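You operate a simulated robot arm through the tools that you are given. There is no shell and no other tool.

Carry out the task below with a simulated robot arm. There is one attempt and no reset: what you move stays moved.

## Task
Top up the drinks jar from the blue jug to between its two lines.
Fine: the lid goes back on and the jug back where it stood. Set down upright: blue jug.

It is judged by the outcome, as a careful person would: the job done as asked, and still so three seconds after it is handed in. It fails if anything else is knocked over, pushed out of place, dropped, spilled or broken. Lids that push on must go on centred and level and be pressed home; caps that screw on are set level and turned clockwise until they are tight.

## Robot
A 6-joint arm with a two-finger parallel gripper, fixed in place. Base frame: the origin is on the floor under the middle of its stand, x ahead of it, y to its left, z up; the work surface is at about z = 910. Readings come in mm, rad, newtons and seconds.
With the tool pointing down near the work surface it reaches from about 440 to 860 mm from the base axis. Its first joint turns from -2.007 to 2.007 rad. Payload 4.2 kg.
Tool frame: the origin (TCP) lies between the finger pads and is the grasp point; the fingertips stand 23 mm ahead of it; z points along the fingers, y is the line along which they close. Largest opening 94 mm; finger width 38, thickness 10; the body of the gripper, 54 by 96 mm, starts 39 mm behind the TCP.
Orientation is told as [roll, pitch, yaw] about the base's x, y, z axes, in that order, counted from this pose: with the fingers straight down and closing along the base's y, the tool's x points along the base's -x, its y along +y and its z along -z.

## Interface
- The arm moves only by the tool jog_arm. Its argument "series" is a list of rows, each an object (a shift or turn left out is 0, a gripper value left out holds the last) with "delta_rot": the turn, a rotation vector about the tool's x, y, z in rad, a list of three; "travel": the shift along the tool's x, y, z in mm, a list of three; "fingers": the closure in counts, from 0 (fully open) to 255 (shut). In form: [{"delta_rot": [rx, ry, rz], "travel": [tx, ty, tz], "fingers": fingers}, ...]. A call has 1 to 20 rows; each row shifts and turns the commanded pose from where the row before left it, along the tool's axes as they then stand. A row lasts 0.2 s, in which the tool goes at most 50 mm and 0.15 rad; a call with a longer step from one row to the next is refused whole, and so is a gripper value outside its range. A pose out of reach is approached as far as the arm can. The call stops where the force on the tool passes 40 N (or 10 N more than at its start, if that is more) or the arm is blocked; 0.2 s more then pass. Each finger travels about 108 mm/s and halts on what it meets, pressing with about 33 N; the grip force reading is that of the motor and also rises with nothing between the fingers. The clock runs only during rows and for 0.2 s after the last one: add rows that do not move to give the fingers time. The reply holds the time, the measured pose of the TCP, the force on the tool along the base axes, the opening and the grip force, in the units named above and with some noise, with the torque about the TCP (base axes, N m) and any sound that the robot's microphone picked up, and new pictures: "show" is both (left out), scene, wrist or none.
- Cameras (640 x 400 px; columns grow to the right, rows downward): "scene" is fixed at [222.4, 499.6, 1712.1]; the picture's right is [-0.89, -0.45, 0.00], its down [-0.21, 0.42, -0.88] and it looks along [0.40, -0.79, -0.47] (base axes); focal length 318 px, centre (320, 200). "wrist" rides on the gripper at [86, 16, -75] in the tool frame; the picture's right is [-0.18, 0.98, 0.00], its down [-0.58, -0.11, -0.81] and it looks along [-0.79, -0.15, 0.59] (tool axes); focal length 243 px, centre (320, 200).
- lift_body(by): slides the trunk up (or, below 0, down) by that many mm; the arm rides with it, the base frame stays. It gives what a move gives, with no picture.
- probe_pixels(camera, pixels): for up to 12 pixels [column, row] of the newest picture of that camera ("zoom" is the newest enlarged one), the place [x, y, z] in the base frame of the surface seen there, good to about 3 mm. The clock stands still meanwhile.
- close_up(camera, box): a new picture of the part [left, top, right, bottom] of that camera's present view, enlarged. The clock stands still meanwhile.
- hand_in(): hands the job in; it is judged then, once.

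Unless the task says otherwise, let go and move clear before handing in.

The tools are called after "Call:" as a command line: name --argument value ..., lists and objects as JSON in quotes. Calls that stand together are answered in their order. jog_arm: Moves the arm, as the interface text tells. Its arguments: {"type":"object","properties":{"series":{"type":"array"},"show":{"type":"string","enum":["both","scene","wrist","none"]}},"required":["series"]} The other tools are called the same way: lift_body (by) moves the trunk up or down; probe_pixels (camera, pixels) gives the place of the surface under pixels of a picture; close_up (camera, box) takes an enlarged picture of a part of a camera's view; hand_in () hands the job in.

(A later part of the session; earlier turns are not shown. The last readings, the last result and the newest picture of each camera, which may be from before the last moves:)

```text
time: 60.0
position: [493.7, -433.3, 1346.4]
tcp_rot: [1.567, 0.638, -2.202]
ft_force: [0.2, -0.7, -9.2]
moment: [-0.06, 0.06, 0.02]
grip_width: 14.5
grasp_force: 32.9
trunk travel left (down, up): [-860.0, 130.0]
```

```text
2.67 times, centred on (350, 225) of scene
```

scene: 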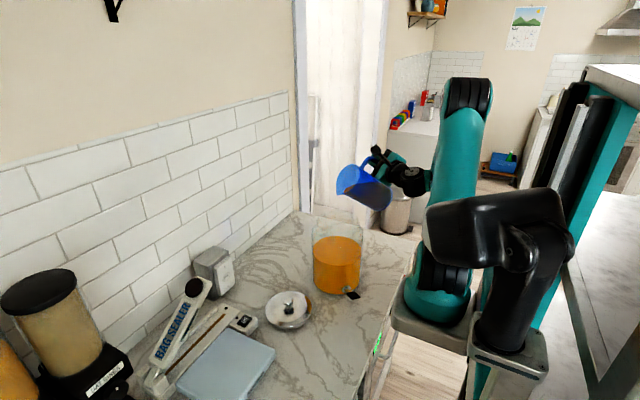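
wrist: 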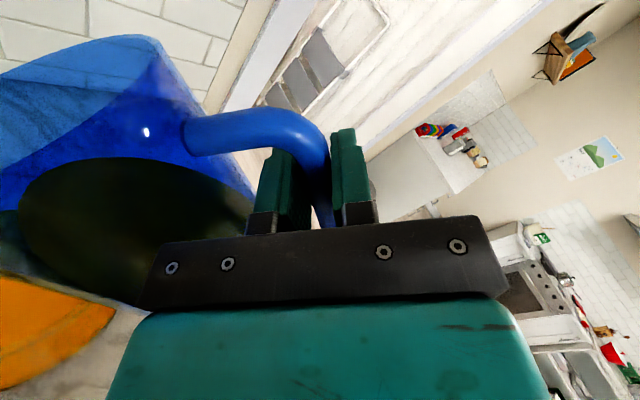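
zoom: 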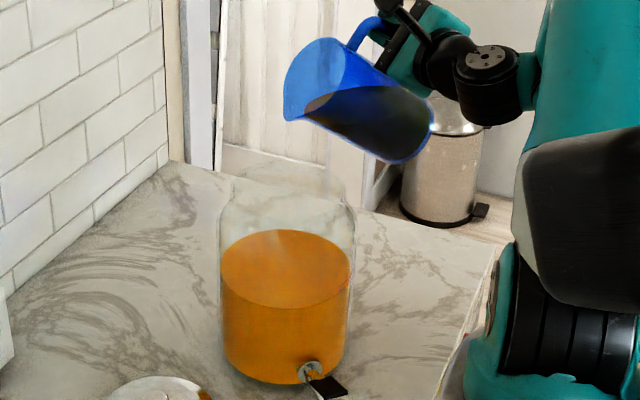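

The liquid front (zoom (305,110)) is now close to the spout tip (285,118). I'll lower the jug a little to shorten the fall, then tilt in small steps.

Call:
jog_arm --series '[{"travel": [-5.3, -7.2, 0]}, {"travel": [-5.3, -7.2, 0]}, {}, {"delta_rot": [0, 0, -0.03]}, {}, {}]' --show "scene"

Call:
close_up --camera "scene" --box '[300, 150, 400, 300]'

```text
time: 61.4
position: [495.5, -437.1, 1329.1]
tcp_rot: [1.569, 0.608, -2.201]
ft_force: [0.1, -0.1, -8.1]
moment: [-0.03, 0.06, 0.02]
grip_width: 14.4
grasp_force: 33.4
out of reach, approached as far as the arm can: row 2
trunk travel left (down, up): [-860.0, 130.0]
```

scene: 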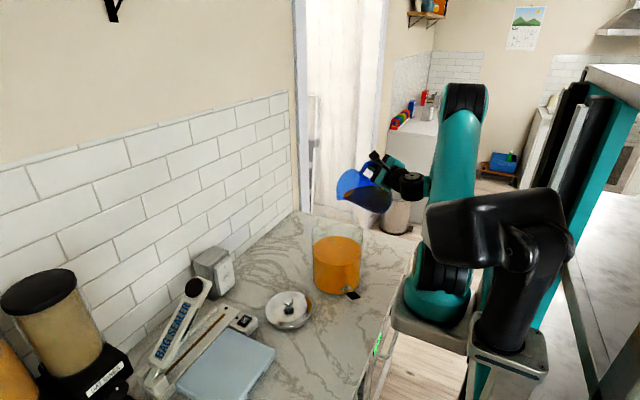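

```text
2.67 times, centred on (350, 225) of scene
```

zoom: 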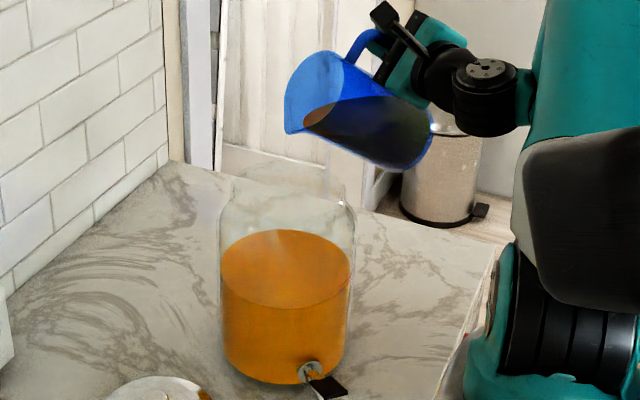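

No pour yet at 55°; the liquid edge is at zoom (303,122). I'll continue in small tilt steps.

Call:
jog_arm --series '[{"delta_rot": [0, 0, -0.03]}, {}, {}]' --show "scene"

Call:
close_up --camera "scene" --box '[310, 150, 390, 260]'

Call:
jog_arm --series '[{"delta_rot": [0, 0, -0.03]}, {}, {}]' --show "scene"

Call:
close_up --camera "scene" --box '[310, 150, 390, 260]'

```text
time: 62.2
position: [496.5, -437.6, 1327.7]
tcp_rot: [1.568, 0.579, -2.199]
ft_force: [0.2, 0.5, -8.1]
moment: [-0.05, 0.03, -0.04]
grip_width: 14.4
grasp_force: 32.3
trunk travel left (down, up): [-860.0, 130.0]
```

scene: 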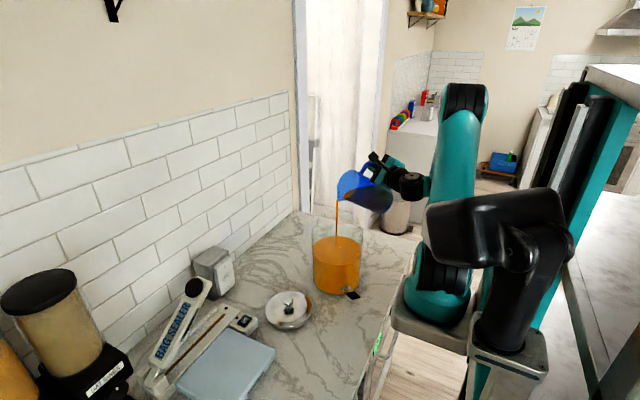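

```text
3.64 times, centred on (350, 205) of scene
```

zoom: 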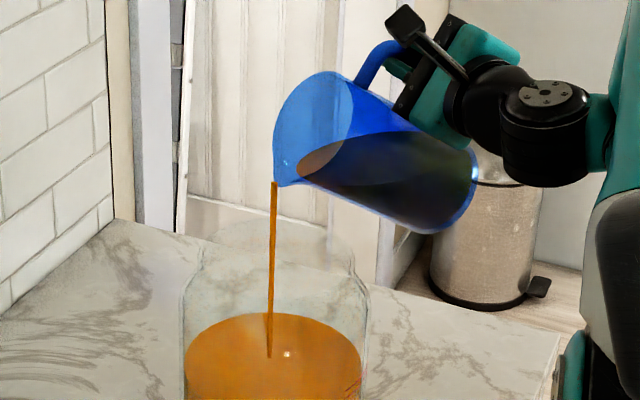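

```text
time: 63.0
position: [495.6, -437.9, 1329.6]
tcp_rot: [1.569, 0.55, -2.199]
ft_force: [0.5, 0.3, -8.5]
moment: [0.01, 0.03, 0.02]
grip_width: 14.8
grasp_force: 33.2
trunk travel left (down, up): [-860.0, 130.0]
```

scene: 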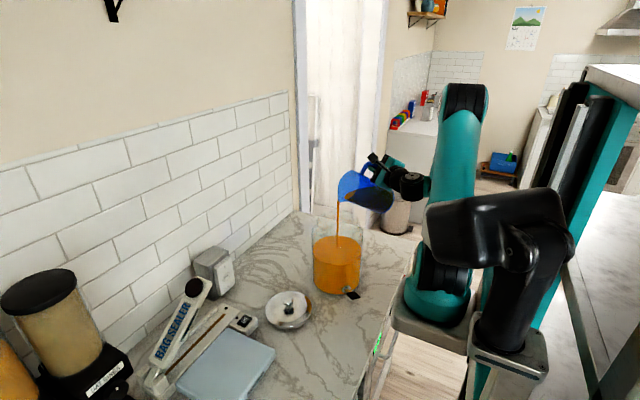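

```text
3.64 times, centred on (350, 205) of scene
```

zoom: 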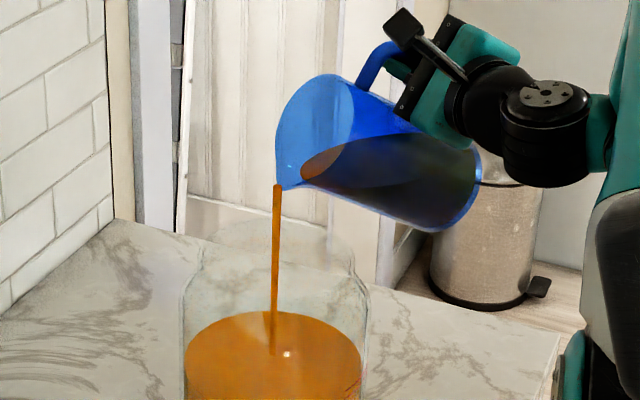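

A thin stream now falls straight into the middle of the jar (zoom (272,350)). I'll measure the jar's level with several probes while it pours.

Call:
probe_pixels --camera "scene" --pixels '[[325, 245], [330, 255], [345, 245], [345, 255], [350, 250], [320, 250], [328, 260], [343, 260], [352, 245], [340, 258], [330, 243], [348, 243]]'

Call:
jog_arm --series '[{}, {}, {}, {}, {}]' --show "scene"

Call:
probe_pixels --camera "scene" --pixels '[[325, 245], [330, 255], [345, 245], [345, 255], [350, 250], [320, 250], [328, 260], [343, 260], [352, 245], [340, 258], [330, 243], [348, 243]]'

Call:
close_up --camera "scene" --box '[310, 150, 390, 260]'

```text
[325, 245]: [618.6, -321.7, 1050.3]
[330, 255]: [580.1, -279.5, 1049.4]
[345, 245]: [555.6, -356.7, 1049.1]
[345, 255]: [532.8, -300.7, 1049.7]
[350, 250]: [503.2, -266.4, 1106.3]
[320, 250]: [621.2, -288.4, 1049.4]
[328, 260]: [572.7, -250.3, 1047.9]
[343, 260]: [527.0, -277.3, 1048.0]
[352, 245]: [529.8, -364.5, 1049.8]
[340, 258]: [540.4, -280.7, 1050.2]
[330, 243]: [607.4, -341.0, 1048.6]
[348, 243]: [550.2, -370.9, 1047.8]
```

```text
time: 64.2
position: [494.9, -438.0, 1328.6]
tcp_rot: [1.57, 0.549, -2.202]
ft_force: [0.4, -0.1, -7.5]
moment: [-0.04, -0.03, 0.02]
grip_width: 14.6
grasp_force: 33.2
trunk travel left (down, up): [-860.0, 130.0]
```

scene: 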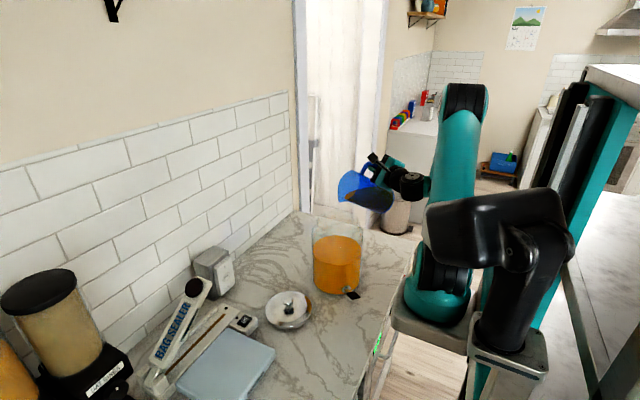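

```text
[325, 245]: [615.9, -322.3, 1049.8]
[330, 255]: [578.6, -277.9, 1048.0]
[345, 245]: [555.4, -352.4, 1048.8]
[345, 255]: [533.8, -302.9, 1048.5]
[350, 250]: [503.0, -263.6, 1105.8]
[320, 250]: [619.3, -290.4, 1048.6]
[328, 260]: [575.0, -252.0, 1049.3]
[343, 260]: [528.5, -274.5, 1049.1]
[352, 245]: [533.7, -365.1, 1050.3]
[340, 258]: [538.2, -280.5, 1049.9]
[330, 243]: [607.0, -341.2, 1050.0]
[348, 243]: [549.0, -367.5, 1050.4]
```

```text
3.64 times, centred on (350, 205) of scene
```

zoom: 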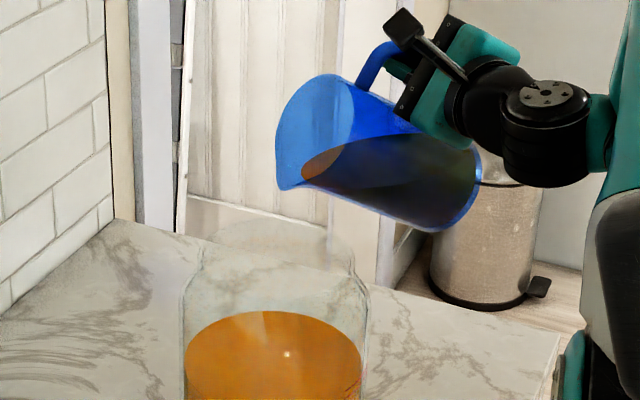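

The flow stopped by itself at 58°, with the level at about 1049.2 (up 1.7 mm), so the pour settles at each tilt. I need about 1061.5. I'll tilt to 62° and let it run.

Call:
jog_arm --series '[{"delta_rot": [0, 0, -0.03]}, {}, {"delta_rot": [0, 0, -0.03]}, {}, {}, {}, {}, {}, {}]' --show "scene"

Call:
close_up --camera "scene" --box '[310, 150, 390, 260]'

Call:
probe_pixels --camera "scene" --pixels '[[325, 245], [330, 255], [345, 245], [345, 255], [347, 250], [320, 250], [328, 260], [343, 260], [352, 245], [340, 258], [330, 243], [348, 243]]'

```text
time: 66.2
position: [495.0, -437.8, 1329.8]
tcp_rot: [1.57, 0.487, -2.199]
ft_force: [0.3, 0.2, -6.6]
moment: [0.03, -0.02, 0.02]
grip_width: 14.4
grasp_force: 33.4
trunk travel left (down, up): [-860.0, 130.0]
```

scene: 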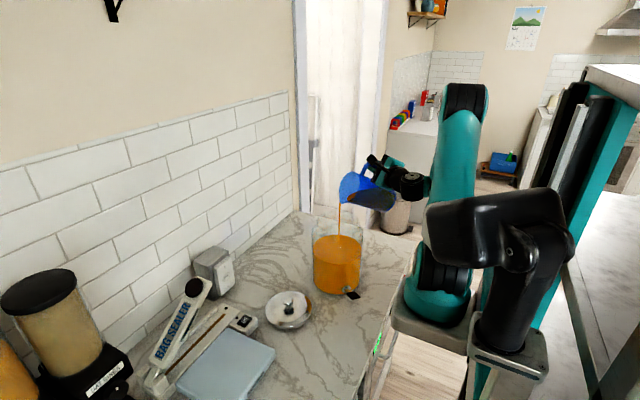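

```text
3.64 times, centred on (350, 205) of scene
```

zoom: 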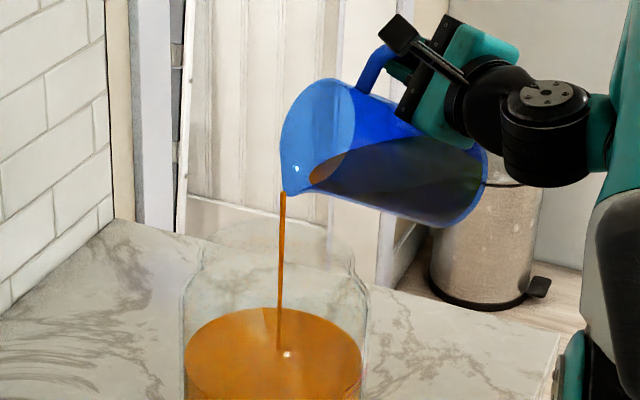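

```text
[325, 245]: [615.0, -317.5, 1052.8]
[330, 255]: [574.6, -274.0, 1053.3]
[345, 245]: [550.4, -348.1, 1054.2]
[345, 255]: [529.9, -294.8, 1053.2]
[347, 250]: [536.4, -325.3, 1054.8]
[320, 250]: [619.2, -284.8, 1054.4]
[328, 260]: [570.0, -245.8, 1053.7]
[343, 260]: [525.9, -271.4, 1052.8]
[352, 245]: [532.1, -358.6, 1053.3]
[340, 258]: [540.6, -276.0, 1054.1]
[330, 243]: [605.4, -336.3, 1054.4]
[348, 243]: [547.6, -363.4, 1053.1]
```

The level has risen to about 1053.7 at 62°, still a thin clean stream. I'll go on to about 65° and wait.

Call:
jog_arm --series '[{"delta_rot": [0, 0, -0.025]}, {}, {}, {"delta_rot": [0, 0, -0.025]}, {}, {}, {}, {}, {}, {}, {}]' --show "scene"

Call:
close_up --camera "scene" --box '[310, 150, 390, 260]'

Call:
probe_pixels --camera "scene" --pixels '[[325, 245], [330, 253], [345, 245], [345, 253], [347, 250], [320, 250], [328, 257], [343, 257], [352, 245], [342, 255], [330, 243], [348, 243]]'

```text
time: 68.6
position: [495.5, -438.5, 1328.3]
tcp_rot: [1.569, 0.439, -2.201]
ft_force: [0.0, -0.1, -6.0]
moment: [0.06, -0.01, -0.02]
grip_width: 14.3
grasp_force: 32.8
trunk travel left (down, up): [-860.0, 130.0]
```

scene: 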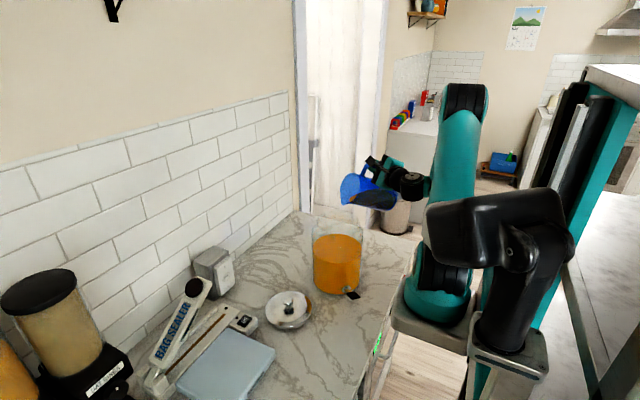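

```text
3.64 times, centred on (350, 205) of scene
```

zoom: 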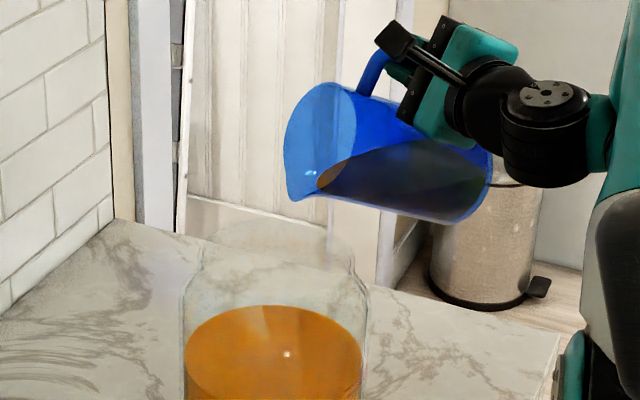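

```text
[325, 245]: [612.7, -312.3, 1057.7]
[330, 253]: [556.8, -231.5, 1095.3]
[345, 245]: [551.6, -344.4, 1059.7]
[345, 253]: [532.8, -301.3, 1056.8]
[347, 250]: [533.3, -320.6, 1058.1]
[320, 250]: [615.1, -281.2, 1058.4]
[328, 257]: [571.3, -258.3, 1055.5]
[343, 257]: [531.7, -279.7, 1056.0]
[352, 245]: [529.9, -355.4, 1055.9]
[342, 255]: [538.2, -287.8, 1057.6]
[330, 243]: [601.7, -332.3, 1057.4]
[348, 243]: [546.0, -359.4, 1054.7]
```

The flow has stopped again at 65°, level about 1057, right at the lower line. About 4.5 mm more is needed, so I'll tilt another 2°.

Call:
jog_arm --series '[{"delta_rot": [0, 0, -0.02]}, {}, {}, {"delta_rot": [0, 0, -0.02]}, {}, {}, {}, {}, {}, {}, {}]' --show "scene"

Call:
close_up --camera "scene" --box '[310, 150, 390, 260]'

Call:
probe_pixels --camera "scene" --pixels '[[325, 245], [331, 255], [345, 245], [345, 253], [347, 250], [320, 250], [328, 257], [343, 257], [352, 245], [342, 255], [330, 243], [348, 243]]'

```text
time: 71.0
position: [494.6, -437.2, 1329.6]
tcp_rot: [1.57, 0.398, -2.201]
ft_force: [0.1, 0.8, -6.0]
moment: [0.04, -0.05, 0.0]
grip_width: 14.1
grasp_force: 33.1
trunk travel left (down, up): [-860.0, 130.0]
```

scene: 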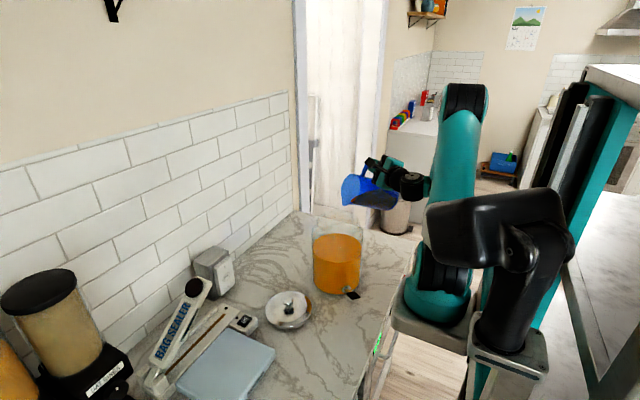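

```text
3.64 times, centred on (350, 205) of scene
```

zoom: 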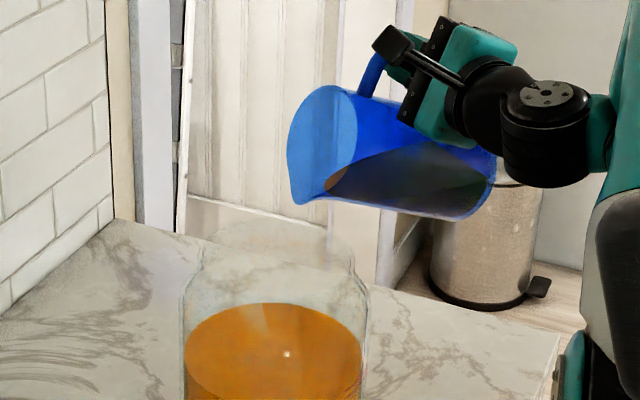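

```text
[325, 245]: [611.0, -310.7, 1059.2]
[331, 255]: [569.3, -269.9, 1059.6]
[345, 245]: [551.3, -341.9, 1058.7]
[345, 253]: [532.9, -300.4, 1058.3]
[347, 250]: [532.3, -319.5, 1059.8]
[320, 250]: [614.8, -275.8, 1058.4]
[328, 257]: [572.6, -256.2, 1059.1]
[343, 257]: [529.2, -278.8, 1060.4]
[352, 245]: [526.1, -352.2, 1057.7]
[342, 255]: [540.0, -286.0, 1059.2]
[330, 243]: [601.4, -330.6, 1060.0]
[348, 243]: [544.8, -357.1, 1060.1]
```

The level is now about 1059.2 and the flow has stopped. One more 2° step should bring it to about 1061.5, midway between the lines.

Call:
jog_arm --series '[{"delta_rot": [0, 0, -0.02]}, {}, {}, {"delta_rot": [0, 0, -0.02]}, {}, {}, {}, {}, {}, {}, {}]' --show "scene"

Call:
close_up --camera "scene" --box '[310, 210, 390, 260]'

Call:
probe_pixels --camera "scene" --pixels '[[325, 245], [331, 255], [345, 245], [345, 253], [347, 250], [320, 250], [328, 257], [343, 257], [352, 245], [342, 255], [330, 243], [348, 243]]'

```text
time: 73.4
position: [495.7, -438.6, 1328.2]
tcp_rot: [1.569, 0.359, -2.201]
ft_force: [-0.2, 1.2, -5.5]
moment: [0.05, -0.04, 0.03]
grip_width: 14.7
grasp_force: 33.0
trunk travel left (down, up): [-860.0, 130.0]
```

scene: 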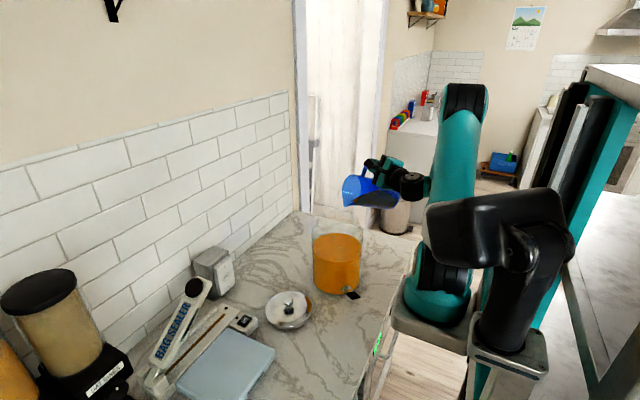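

```text
8.00 times, centred on (350, 235) of scene
```

zoom: 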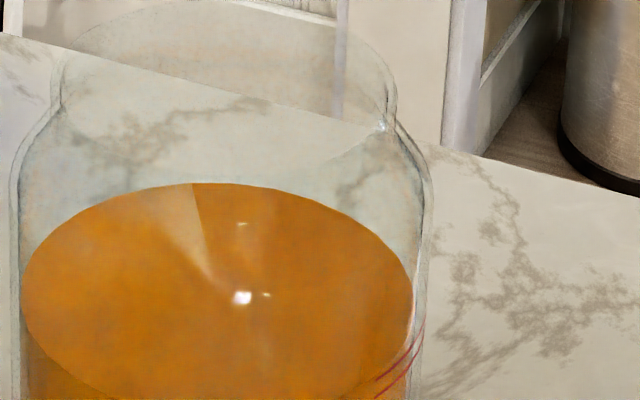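

```text
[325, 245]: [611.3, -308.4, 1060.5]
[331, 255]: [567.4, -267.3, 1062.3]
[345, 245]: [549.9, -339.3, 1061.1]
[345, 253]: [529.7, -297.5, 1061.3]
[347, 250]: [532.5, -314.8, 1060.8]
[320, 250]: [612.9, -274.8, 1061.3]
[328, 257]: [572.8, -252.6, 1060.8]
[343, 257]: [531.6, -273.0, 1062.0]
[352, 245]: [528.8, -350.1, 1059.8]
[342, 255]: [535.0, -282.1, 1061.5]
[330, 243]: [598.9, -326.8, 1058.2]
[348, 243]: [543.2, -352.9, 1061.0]
```

Level is now about 1060.9, above the lower line (1057.7) and below the upper (1066). I'll add one very small step to sit nearer the middle.

Call:
jog_arm --series '[{"delta_rot": [0, 0, -0.018]}, {}, {}, {}, {}, {}, {}, {}]' --show "scene"

Call:
probe_pixels --camera "scene" --pixels '[[325, 245], [331, 255], [345, 245], [345, 253], [347, 250], [320, 250], [328, 257], [343, 257], [352, 245], [342, 255], [330, 243], [348, 243]]'

Call:
close_up --camera "scene" --box '[310, 150, 390, 260]'

```text
time: 75.2
position: [496.1, -437.1, 1328.7]
tcp_rot: [1.569, 0.34, -2.201]
ft_force: [0.1, -0.4, -5.8]
moment: [0.07, -0.03, -0.01]
grip_width: 14.5
grasp_force: 32.6
trunk travel left (down, up): [-860.0, 130.0]
```

scene: 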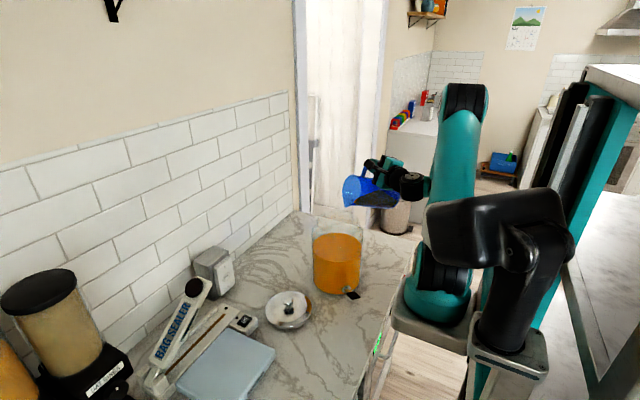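

```text
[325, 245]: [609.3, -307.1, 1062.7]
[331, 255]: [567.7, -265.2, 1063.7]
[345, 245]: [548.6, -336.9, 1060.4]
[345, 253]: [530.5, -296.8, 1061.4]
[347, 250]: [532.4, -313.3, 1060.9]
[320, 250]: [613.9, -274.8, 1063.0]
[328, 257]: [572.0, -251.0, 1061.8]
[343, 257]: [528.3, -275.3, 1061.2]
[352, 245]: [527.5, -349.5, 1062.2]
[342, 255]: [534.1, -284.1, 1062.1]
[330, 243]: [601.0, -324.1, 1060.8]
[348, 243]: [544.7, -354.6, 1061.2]
```

```text
3.64 times, centred on (350, 205) of scene
```

zoom: 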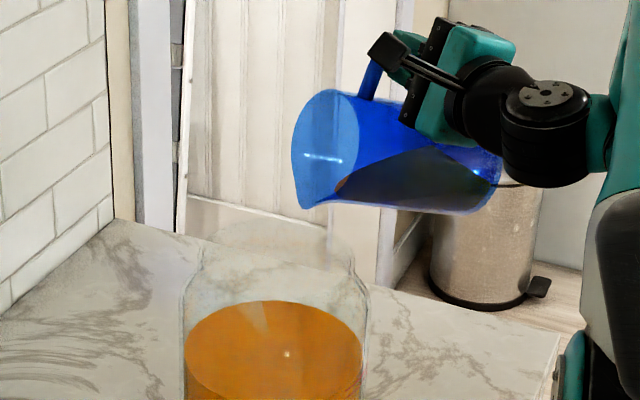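

Level is now about 1061.8, midway between the lines, and the flow has stopped. I'll tip the jug partly back over the jar, retreat from it, then bring it upright at the standoff.

Call:
jog_arm --series '[{"delta_rot": [0, 0, 0.05]}, {"delta_rot": [0, 0, 0.05]}, {"delta_rot": [0, 0, 0.05]}, {"delta_rot": [0, 0, 0.05]}, {}, {"travel": [-9.9, 10.3, 0]}, {"travel": [-9.9, 10.3, 0]}, {"travel": [-9.9, 10.3, 0]}, {"travel": [-9.9, 10.3, 0]}, {}]' --show "scene"

Call:
close_up --camera "scene" --box '[310, 130, 410, 270]'

```text
time: 77.4
position: [463.8, -482.4, 1342.7]
tcp_rot: [1.573, 0.542, -2.202]
ft_force: [0.1, 0.1, -4.5]
moment: [-0.02, -0.03, 0.01]
grip_width: 14.7
grasp_force: 32.6
trunk travel left (down, up): [-860.0, 130.0]
```

scene: 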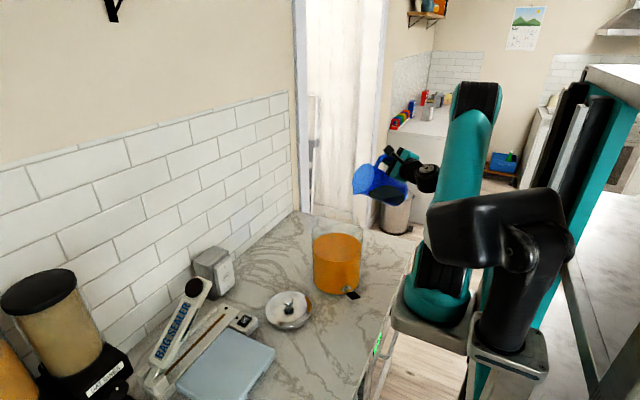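

```text
2.86 times, centred on (360, 200) of scene
```

zoom: 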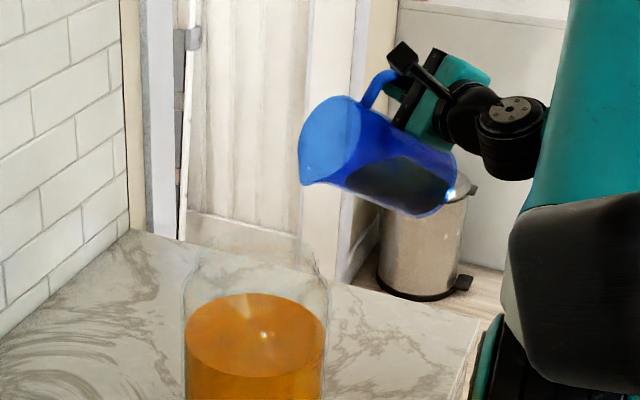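

The jug is clear of the jar with no drips. I'll bring it fully upright here.

Call:
jog_arm --series '[{"delta_rot": [0, 0, 0.06]}, {"delta_rot": [0, 0, 0.1]}, {"delta_rot": [0, 0, 0.1]}, {"delta_rot": [0, 0, 0.1]}, {"delta_rot": [0, 0, 0.1]}, {"delta_rot": [0, 0, 0.1]}, {"delta_rot": [0, 0, 0.1]}, {"delta_rot": [0, 0, 0.1]}, {"delta_rot": [0, 0, 0.1]}, {"delta_rot": [0, 0, 0.1]}, {"delta_rot": [0, 0, 0.07]}, {}, {}]' --show "both"

Call:
close_up --camera "scene" --box '[310, 130, 410, 270]'

```text
time: 80.2
position: [462.6, -482.2, 1342.7]
tcp_rot: [-0.593, 1.57, 1.92]
ft_force: [0.2, -0.3, -5.2]
moment: [-0.32, 0.23, 0.0]
grip_width: 14.5
grasp_force: 33.0
trunk travel left (down, up): [-860.0, 130.0]
```

scene: 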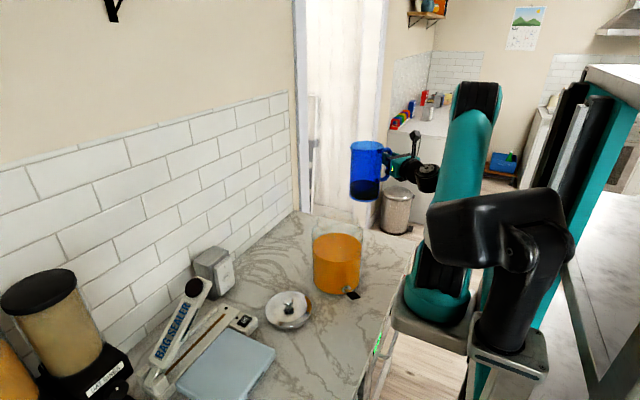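
wrist: 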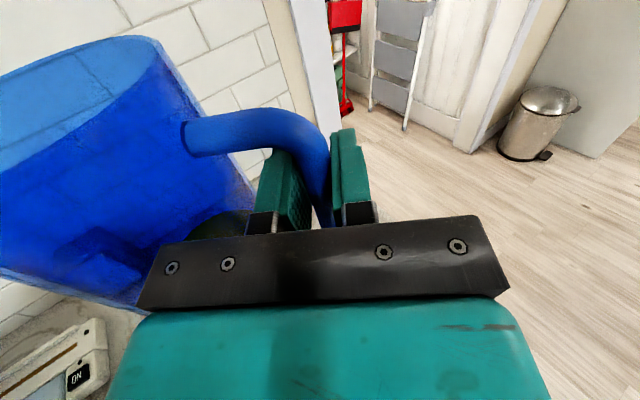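

```text
2.86 times, centred on (360, 200) of scene
```

zoom: 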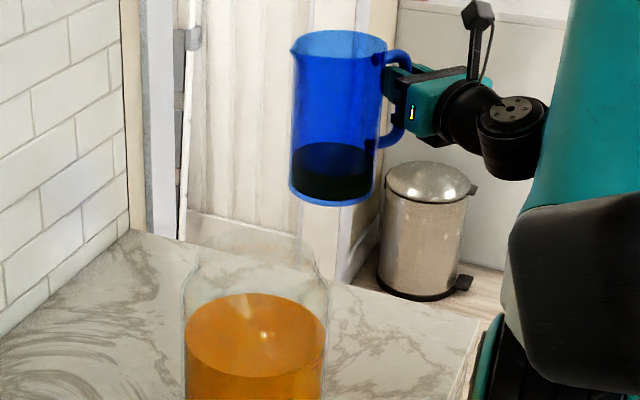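

The jug is upright with about 5.2 N left (3.1 N poured, as expected). I'll retrace the path to above its original place.

Call:
jog_arm --series '[{"travel": [0, 6, 7]}, {"travel": [0, 12, 14]}, {"travel": [0, 14, 16]}, {"travel": [0, 14, 16]}, {"travel": [0, 14, 16]}, {"travel": [0, 14, 16]}, {"travel": [0, 14, 16]}, {"travel": [0, 14, 16]}, {"travel": [0, 10.4, 11.5]}, {"travel": [0, 6, 7]}, {}, {}]' --show "both"

```text
time: 82.8
position: [502.8, -657.3, 1344.1]
tcp_rot: [-0.307, 1.57, 2.205]
ft_force: [0.1, 0.5, -4.8]
moment: [-0.34, 0.26, -0.04]
grip_width: 14.6
grasp_force: 33.1
trunk travel left (down, up): [-860.0, 130.0]
```

scene: 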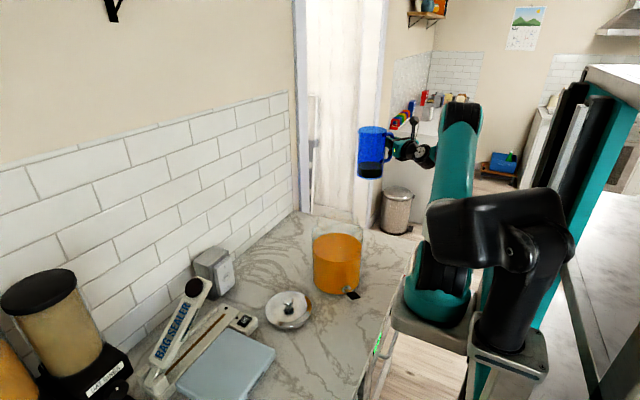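
wrist: 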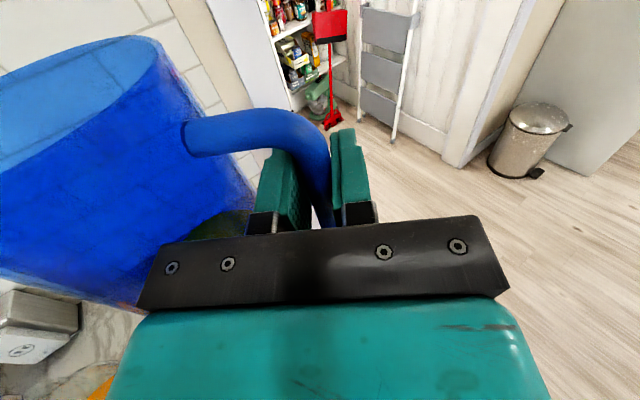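

It's above its original spot at (502.8,-657.3). I'll lower it to just above the counter, slowing near the end.

Call:
jog_arm --series '[{"travel": [-10, 0, 0]}, {"travel": [-20, 0, 0]}, {"travel": [-25, 0, 0]}, {"travel": [-25, 0, 0]}, {"travel": [-25, 0, 0]}, {"travel": [-25, 0, 0]}, {"travel": [-25, 0, 0]}, {"travel": [-25, 0, 0]}, {"travel": [-25, 0, 0]}, {"travel": [-25, 0, 0]}, {"travel": [-25, 0, 0]}, {"travel": [-25, 0, 0]}, {"travel": [-15, 0, 0]}, {"travel": [-10, 0, 0]}, {"travel": [-5, 0, 0]}, {}]' --show "both"

Call:
close_up --camera "scene" --box '[330, 180, 440, 260]'

```text
time: 86.2
position: [501.1, -656.5, 1032.0]
tcp_rot: [-0.224, 1.571, 2.288]
ft_force: [-0.3, -0.3, -4.8]
moment: [-0.36, 0.27, -0.02]
grip_width: 14.7
grasp_force: 33.1
trunk travel left (down, up): [-860.0, 130.0]
```

scene: 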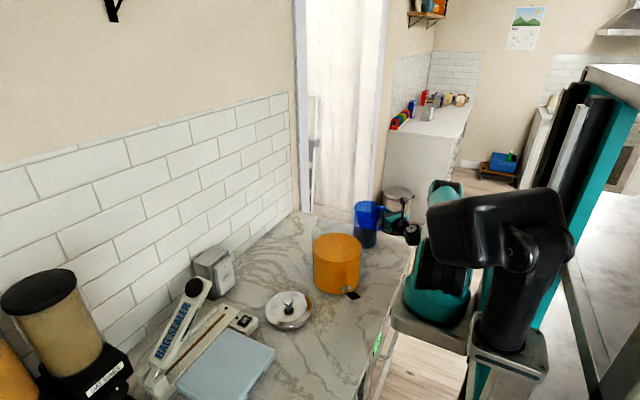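
wrist: 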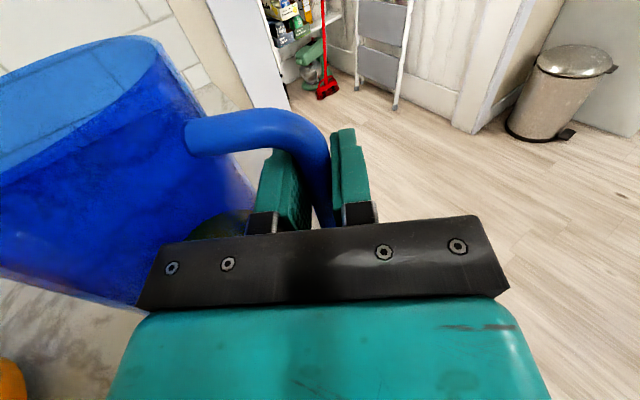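

```text
5.00 times, centred on (385, 220) of scene
```

zoom: 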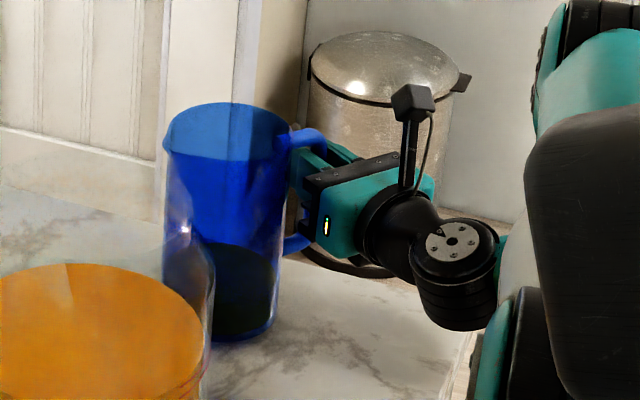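

The picture matches the one taken just after lifting, so the jug is right above its place and upright. I'll lower in small steps until the load comes off.

Call:
jog_arm --series '[{"travel": [-2, 0, 0]}, {"travel": [-2, 0, 0]}]' --show "none"

Call:
jog_arm --series '[{"travel": [-1.5, 0, 0]}]' --show "none"

Call:
jog_arm --series '[{"travel": [-1, 0, 0]}]' --show "none"

```text
time: 86.8
position: [501.4, -657.1, 1028.2]
tcp_rot: [-0.232, 1.57, 2.279]
ft_force: [-0.6, -1.1, -4.9]
moment: [-0.35, 0.26, 0.01]
grip_width: 14.6
grasp_force: 33.2
trunk travel left (down, up): [-860.0, 130.0]
```

```text
time: 87.2
position: [501.5, -656.6, 1028.6]
tcp_rot: [-0.229, 1.571, 2.283]
ft_force: [0.0, 0.4, -5.3]
moment: [-0.35, 0.24, 0.01]
grip_width: 14.6
grasp_force: 33.3
trunk travel left (down, up): [-860.0, 130.0]
```

```text
time: 87.6
position: [502.1, -657.6, 1025.8]
tcp_rot: [-0.252, 1.571, 2.263]
ft_force: [-0.5, -0.7, -5.8]
moment: [-0.35, 0.26, 0.04]
grip_width: 14.6
grasp_force: 33.0
trunk travel left (down, up): [-860.0, 130.0]
```

Call:
jog_arm --series '[{"travel": [-1, 0, 0]}]' --show "none"

Call:
jog_arm --series '[{"travel": [-0.8, 0, 0]}]' --show "none"

Call:
jog_arm --series '[{"travel": [-0.8, 0, 0]}]' --show "scene"

```text
time: 88.0
position: [501.7, -657.3, 1025.7]
tcp_rot: [-1.935, 1.571, 0.578]
ft_force: [-0.4, -1.2, -1.2]
moment: [0.0, 0.11, 0.0]
grip_width: 14.7
grasp_force: 32.8
trunk travel left (down, up): [-860.0, 130.0]
```

```text
time: 88.4
position: [501.4, -658.0, 1026.4]
tcp_rot: [-2.407, 1.572, 0.104]
ft_force: [-0.8, 1.9, 1.5]
moment: [0.32, 0.33, 0.06]
grip_width: 14.8
grasp_force: 33.5
trunk travel left (down, up): [-860.0, 130.0]
```

```text
time: 88.8
position: [501.7, -657.8, 1025.2]
tcp_rot: [-2.957, 1.569, -0.445]
ft_force: [-1.1, 2.5, 9.0]
moment: [0.71, 0.2, 0.04]
grip_width: 14.6
grasp_force: 32.9
trunk travel left (down, up): [-860.0, 130.0]
```

scene: 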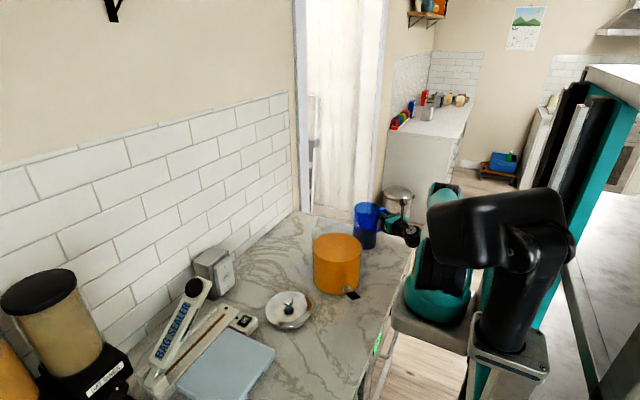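

It's resting on the counter (load reversed to +9 N). I'll ease up 0.8 mm and open the fingers just enough to clear the handle.

Call:
jog_arm --series '[{"travel": [0.8, 0, 0]}, {}, {"fingers": 200}, {}, {"fingers": 165}, {}, {}]' --show "both"

Call:
close_up --camera "wrist" --box '[170, 60, 410, 240]'

```text
time: 90.4
position: [502.2, -657.4, 1024.7]
tcp_rot: [-0.411, 1.571, 2.101]
ft_force: [-0.1, 0.8, -0.3]
moment: [0.01, 0.0, -0.01]
grip_width: 33.2
grasp_force: 0.1
trunk travel left (down, up): [-860.0, 130.0]
```

scene: 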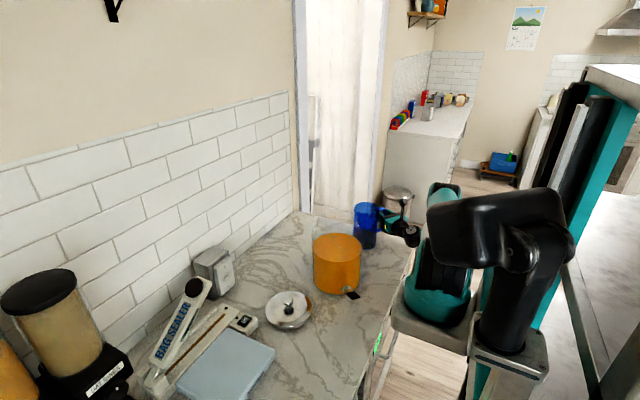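
wrist: 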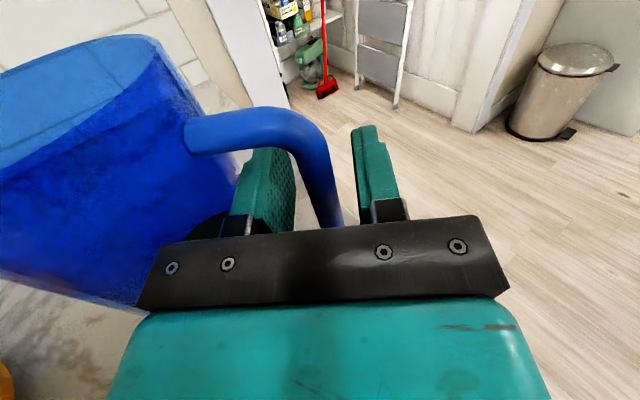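

```text
2.22 times, centred on (290, 150) of wrist
```

zoom: 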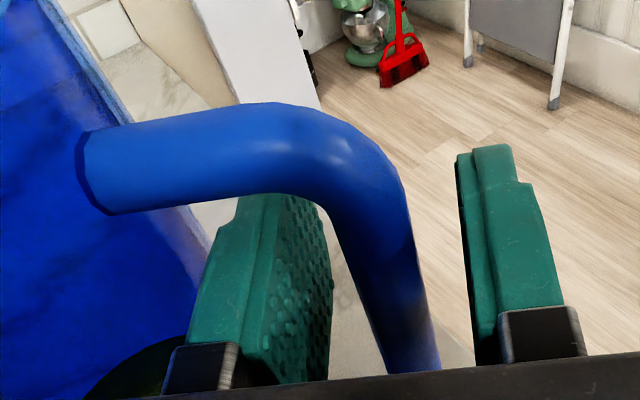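

The fingers are open at 33 mm with the handle free between them. I'll draw straight back along the tool axis.

Call:
jog_arm --series '[{"travel": [0, 0, -8]}, {"travel": [0, 0, -10]}, {"travel": [0, 0, -10]}, {"travel": [0, 0, -10]}, {}]' --show "both"

Call:
jog_arm --series '[{"travel": [0, 1, -8]}, {"travel": [0, 1, -8]}, {}]' --show "both"

```text
time: 91.6
position: [471.7, -634.4, 1025.1]
tcp_rot: [-0.858, 1.571, 1.655]
ft_force: [0.1, 0.0, -0.7]
moment: [0.03, 0.01, 0.0]
grip_width: 33.1
grasp_force: 0.1
trunk travel left (down, up): [-860.0, 130.0]
```

scene: 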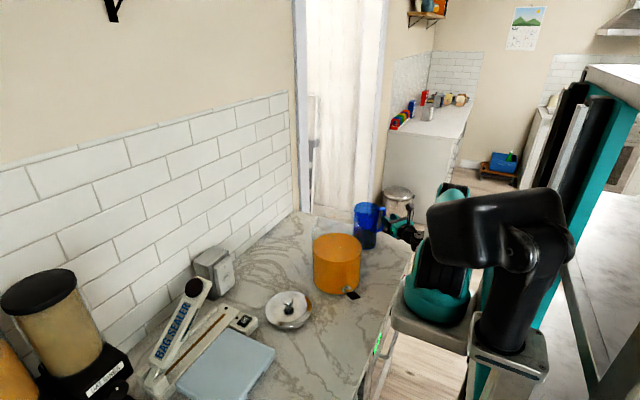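
wrist: 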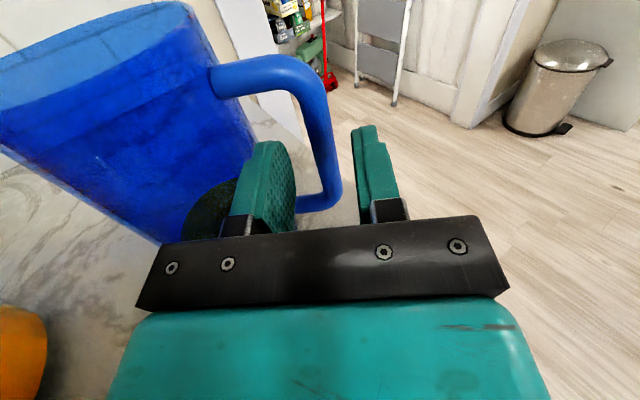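

```text
time: 92.4
position: [455.7, -627.7, 1023.4]
tcp_rot: [0.04, 1.57, 2.551]
ft_force: [0.5, 1.1, -0.3]
moment: [-0.05, 0.03, -0.02]
grip_width: 33.3
grasp_force: 0.1
trunk travel left (down, up): [-860.0, 130.0]
```

scene: 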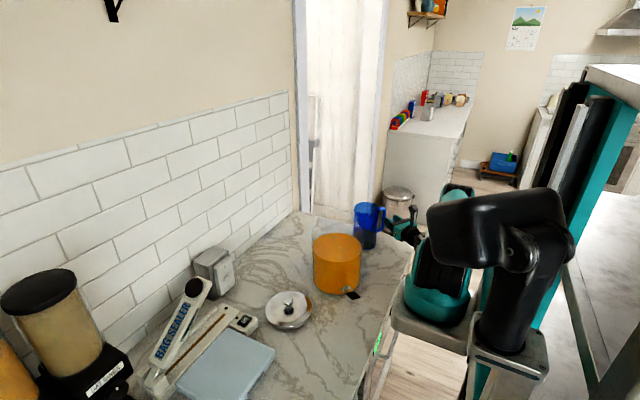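
wrist: 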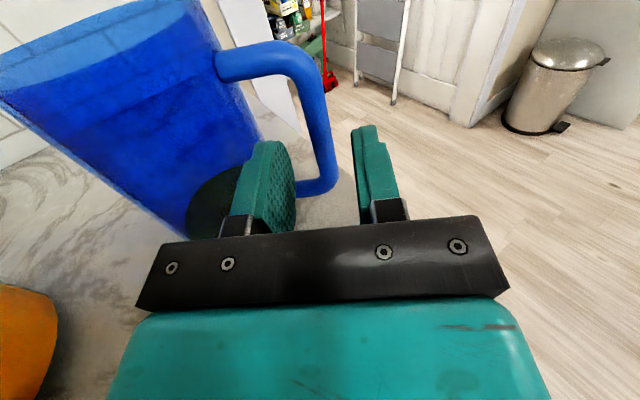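

The jug stands on its own and the fingertips are about 27 mm clear of the handle. I'll rise straight up.

Call:
jog_arm --series '[{"travel": [20, 0, 0]}, {"travel": [30, 0, 0]}, {"travel": [30, 0, 0]}, {"travel": [40, 0, 0]}, {"travel": [40, 0, 0]}, {"travel": [40, 0, 0]}, {"travel": [40, 0, 0]}, {"travel": [40, 0, 0]}, {}]' --show "both"

Call:
close_up --camera "scene" --box '[300, 190, 420, 300]'

```text
time: 94.4
position: [456.7, -626.4, 1304.0]
tcp_rot: [-0.413, 1.568, 2.098]
ft_force: [-0.1, -0.6, 0.1]
moment: [-0.02, 0.01, -0.01]
grip_width: 33.1
grasp_force: 0.1
trunk travel left (down, up): [-860.0, 130.0]
```

scene: 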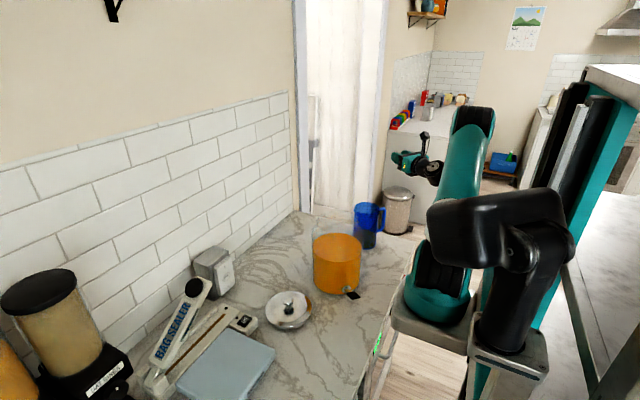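
wrist: 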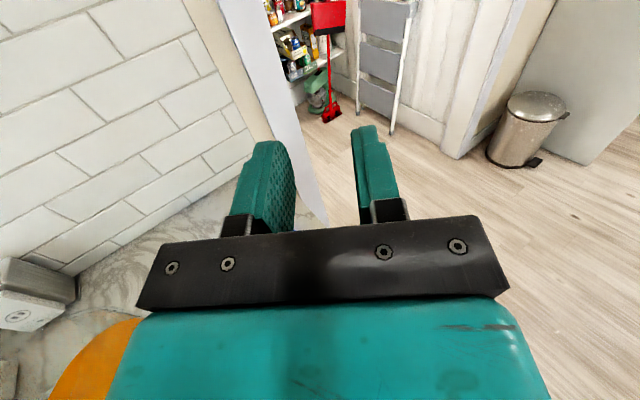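

```text
3.64 times, centred on (360, 245) of scene
```

zoom: 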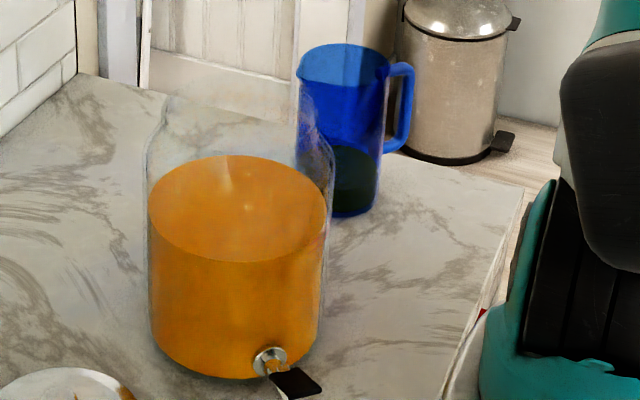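

The jug is back in place, upright, and the jar's drink is higher. I'll move toward the middle, swing the tool to point down again and unwind the roll, to check the level and then fetch the lid.

Call:
jog_arm --series '[{"travel": [10, -30, -22]}, {"travel": [10, -30, -22]}, {"travel": [10, -30, -22]}, {}, {"delta_rot": [0, -0.15, 0]}, {"delta_rot": [0, -0.15, 0]}, {"delta_rot": [0, -0.15, 0]}, {"delta_rot": [0, -0.15, 0]}, {"delta_rot": [0, -0.15, 0]}, {"delta_rot": [0, -0.15, 0]}, {"delta_rot": [0, -0.15, 0]}, {"delta_rot": [0, -0.15, 0]}, {"delta_rot": [0, -0.15, 0]}, {"delta_rot": [0, -0.15, 0]}, {"delta_rot": [0, -0.07, 0]}, {}]' --show "scene"

```text
time: 97.8
position: [457.1, -516.0, 1335.8]
tcp_rot: [0.001, 0.0, 2.512]
ft_force: [-0.2, -0.8, -0.4]
moment: [0.01, 0.01, 0.02]
grip_width: 33.2
grasp_force: 0.1
trunk travel left (down, up): [-860.0, 130.0]
```

scene: 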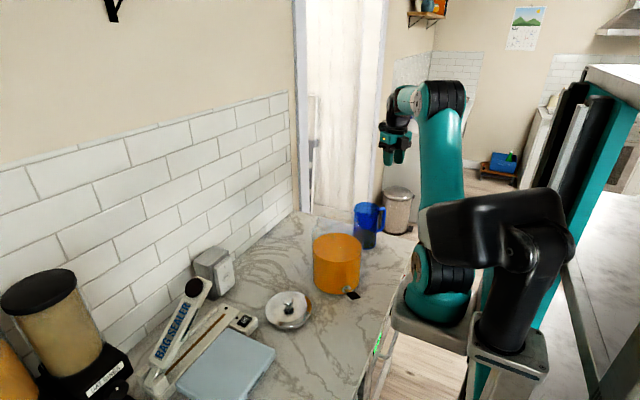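

The tool points straight down with yaw 2.512. I'll unwind it the same way it was wound.

Call:
jog_arm --series '[{"delta_rot": [0, 0, -0.15]}, {"delta_rot": [0, 0, -0.15]}, {"delta_rot": [0, 0, -0.15]}, {"delta_rot": [0, 0, -0.15]}, {"delta_rot": [0, 0, -0.15]}, {"delta_rot": [0, 0, -0.15]}, {"delta_rot": [0, 0, -0.15]}, {"delta_rot": [0, 0, -0.15]}, {"delta_rot": [0, 0, -0.15]}, {"delta_rot": [0, 0, -0.15]}, {"delta_rot": [0, 0, -0.15]}, {"delta_rot": [0, 0, -0.15]}, {"delta_rot": [0, 0, -0.15]}, {"delta_rot": [0, 0, -0.15]}, {"delta_rot": [0, 0, -0.15]}, {"delta_rot": [0, 0, -0.15]}, {"delta_rot": [0, 0, -0.15]}, {"delta_rot": [0, 0, -0.15]}, {"delta_rot": [0, 0, -0.15]}, {"delta_rot": [0, 0, -0.15]}]' --show "none"

Call:
jog_arm --series '[{"delta_rot": [0, 0, -0.15]}, {"delta_rot": [0, 0, -0.15]}, {"delta_rot": [0, 0, -0.15]}, {"delta_rot": [0, 0, -0.15]}, {"delta_rot": [0, 0, -0.15]}, {"delta_rot": [0, 0, -0.021]}, {}]' --show "wrist"

```text
time: 102.0
position: [456.7, -515.6, 1335.6]
tcp_rot: [-0.001, 0.0, -0.769]
ft_force: [0.8, 0.1, 0.0]
moment: [-0.02, 0.01, 0.01]
grip_width: 33.1
grasp_force: 0.0
trunk travel left (down, up): [-860.0, 130.0]
```

```text
time: 103.6
position: [457.6, -515.8, 1335.5]
tcp_rot: [-0.001, 0.0, -0.003]
ft_force: [0.0, 0.9, 0.4]
moment: [-0.01, -0.02, -0.03]
grip_width: 33.0
grasp_force: 0.1
trunk travel left (down, up): [-860.0, 130.0]
```

wrist: 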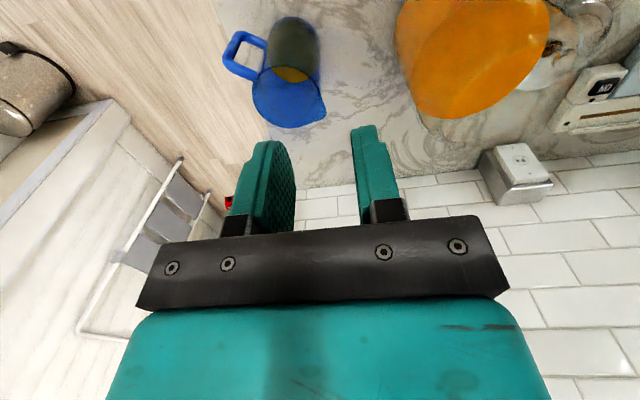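

The tool is back in its original attitude. I'll go round to the jar's robot side for the same level view of the lines as before.

Call:
jog_arm --series '[{"travel": [8, 43.5, 0]}, {"travel": [8, 43.5, 0]}, {"travel": [8, 43.5, 0]}, {"travel": [8, 43.5, 0]}, {"travel": [0, 0, 40]}, {"travel": [0, 0, 45]}, {"travel": [0, 0, 45]}, {"travel": [0, 0, 45]}, {"travel": [0, 0, 45]}, {"travel": [0, 0, 40]}, {}, {"delta_rot": [0, -0.15, 0]}, {"delta_rot": [0, -0.15, 0]}, {"delta_rot": [0, -0.15, 0]}, {"delta_rot": [0, -0.15, 0]}, {}]' --show "both"

Call:
close_up --camera "wrist" --box '[260, 140, 430, 240]'

```text
time: 107.0
position: [426.4, -340.9, 1073.3]
tcp_rot: [0.0, -0.603, -0.001]
ft_force: [-1.2, 0.1, -0.1]
moment: [0.02, -0.01, 0.01]
grip_width: 33.4
grasp_force: 0.0
trunk travel left (down, up): [-860.0, 130.0]
```

scene: 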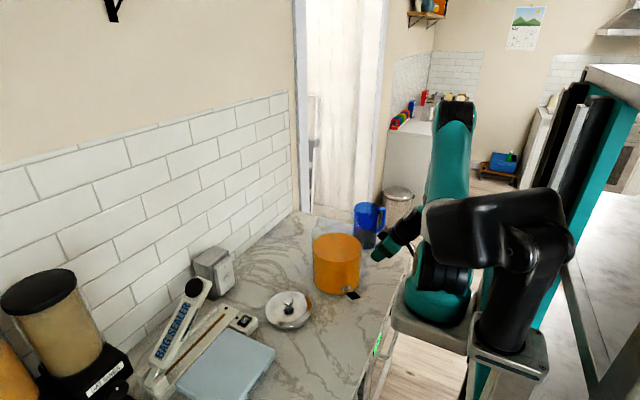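
wrist: 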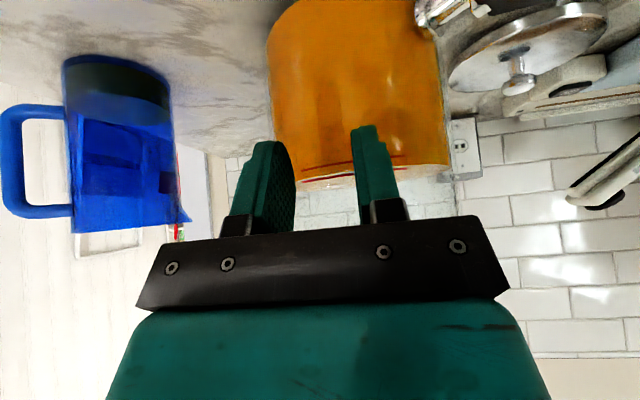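

```text
3.76 times, centred on (345, 190) of wrist
```

zoom: 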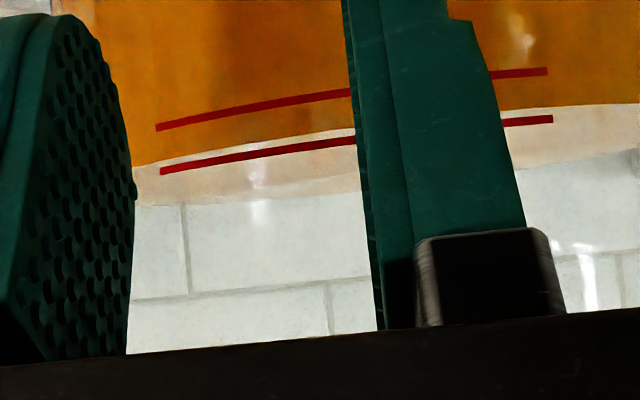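

The liquid edge (zoom (300,136)) now lies between the two red lines (rows 102 and 148 there). Corrected for view angle, it's about 5 mm above the lower line and 3 mm below the upper, so the fill is done. Next I'll back out and go to the lid.

Call:
jog_arm --series '[{"travel": [-22.6, 0, -33]}, {"travel": [-22.6, 0, -33]}, {"travel": [-22.6, 0, -33]}, {"travel": [-22.6, 0, -33]}, {"delta_rot": [0, 0.15, 0]}, {"delta_rot": [0, 0.15, 0]}, {"delta_rot": [0, 0.15, 0]}, {"delta_rot": [0, 0.153, 0]}, {"travel": [0, 0, -40]}, {"travel": [0, 0, -40]}, {"travel": [0, 0, -30]}, {}]' --show "wrist"

```text
refused: row 8 steps farther than a row can; nothing moved
```

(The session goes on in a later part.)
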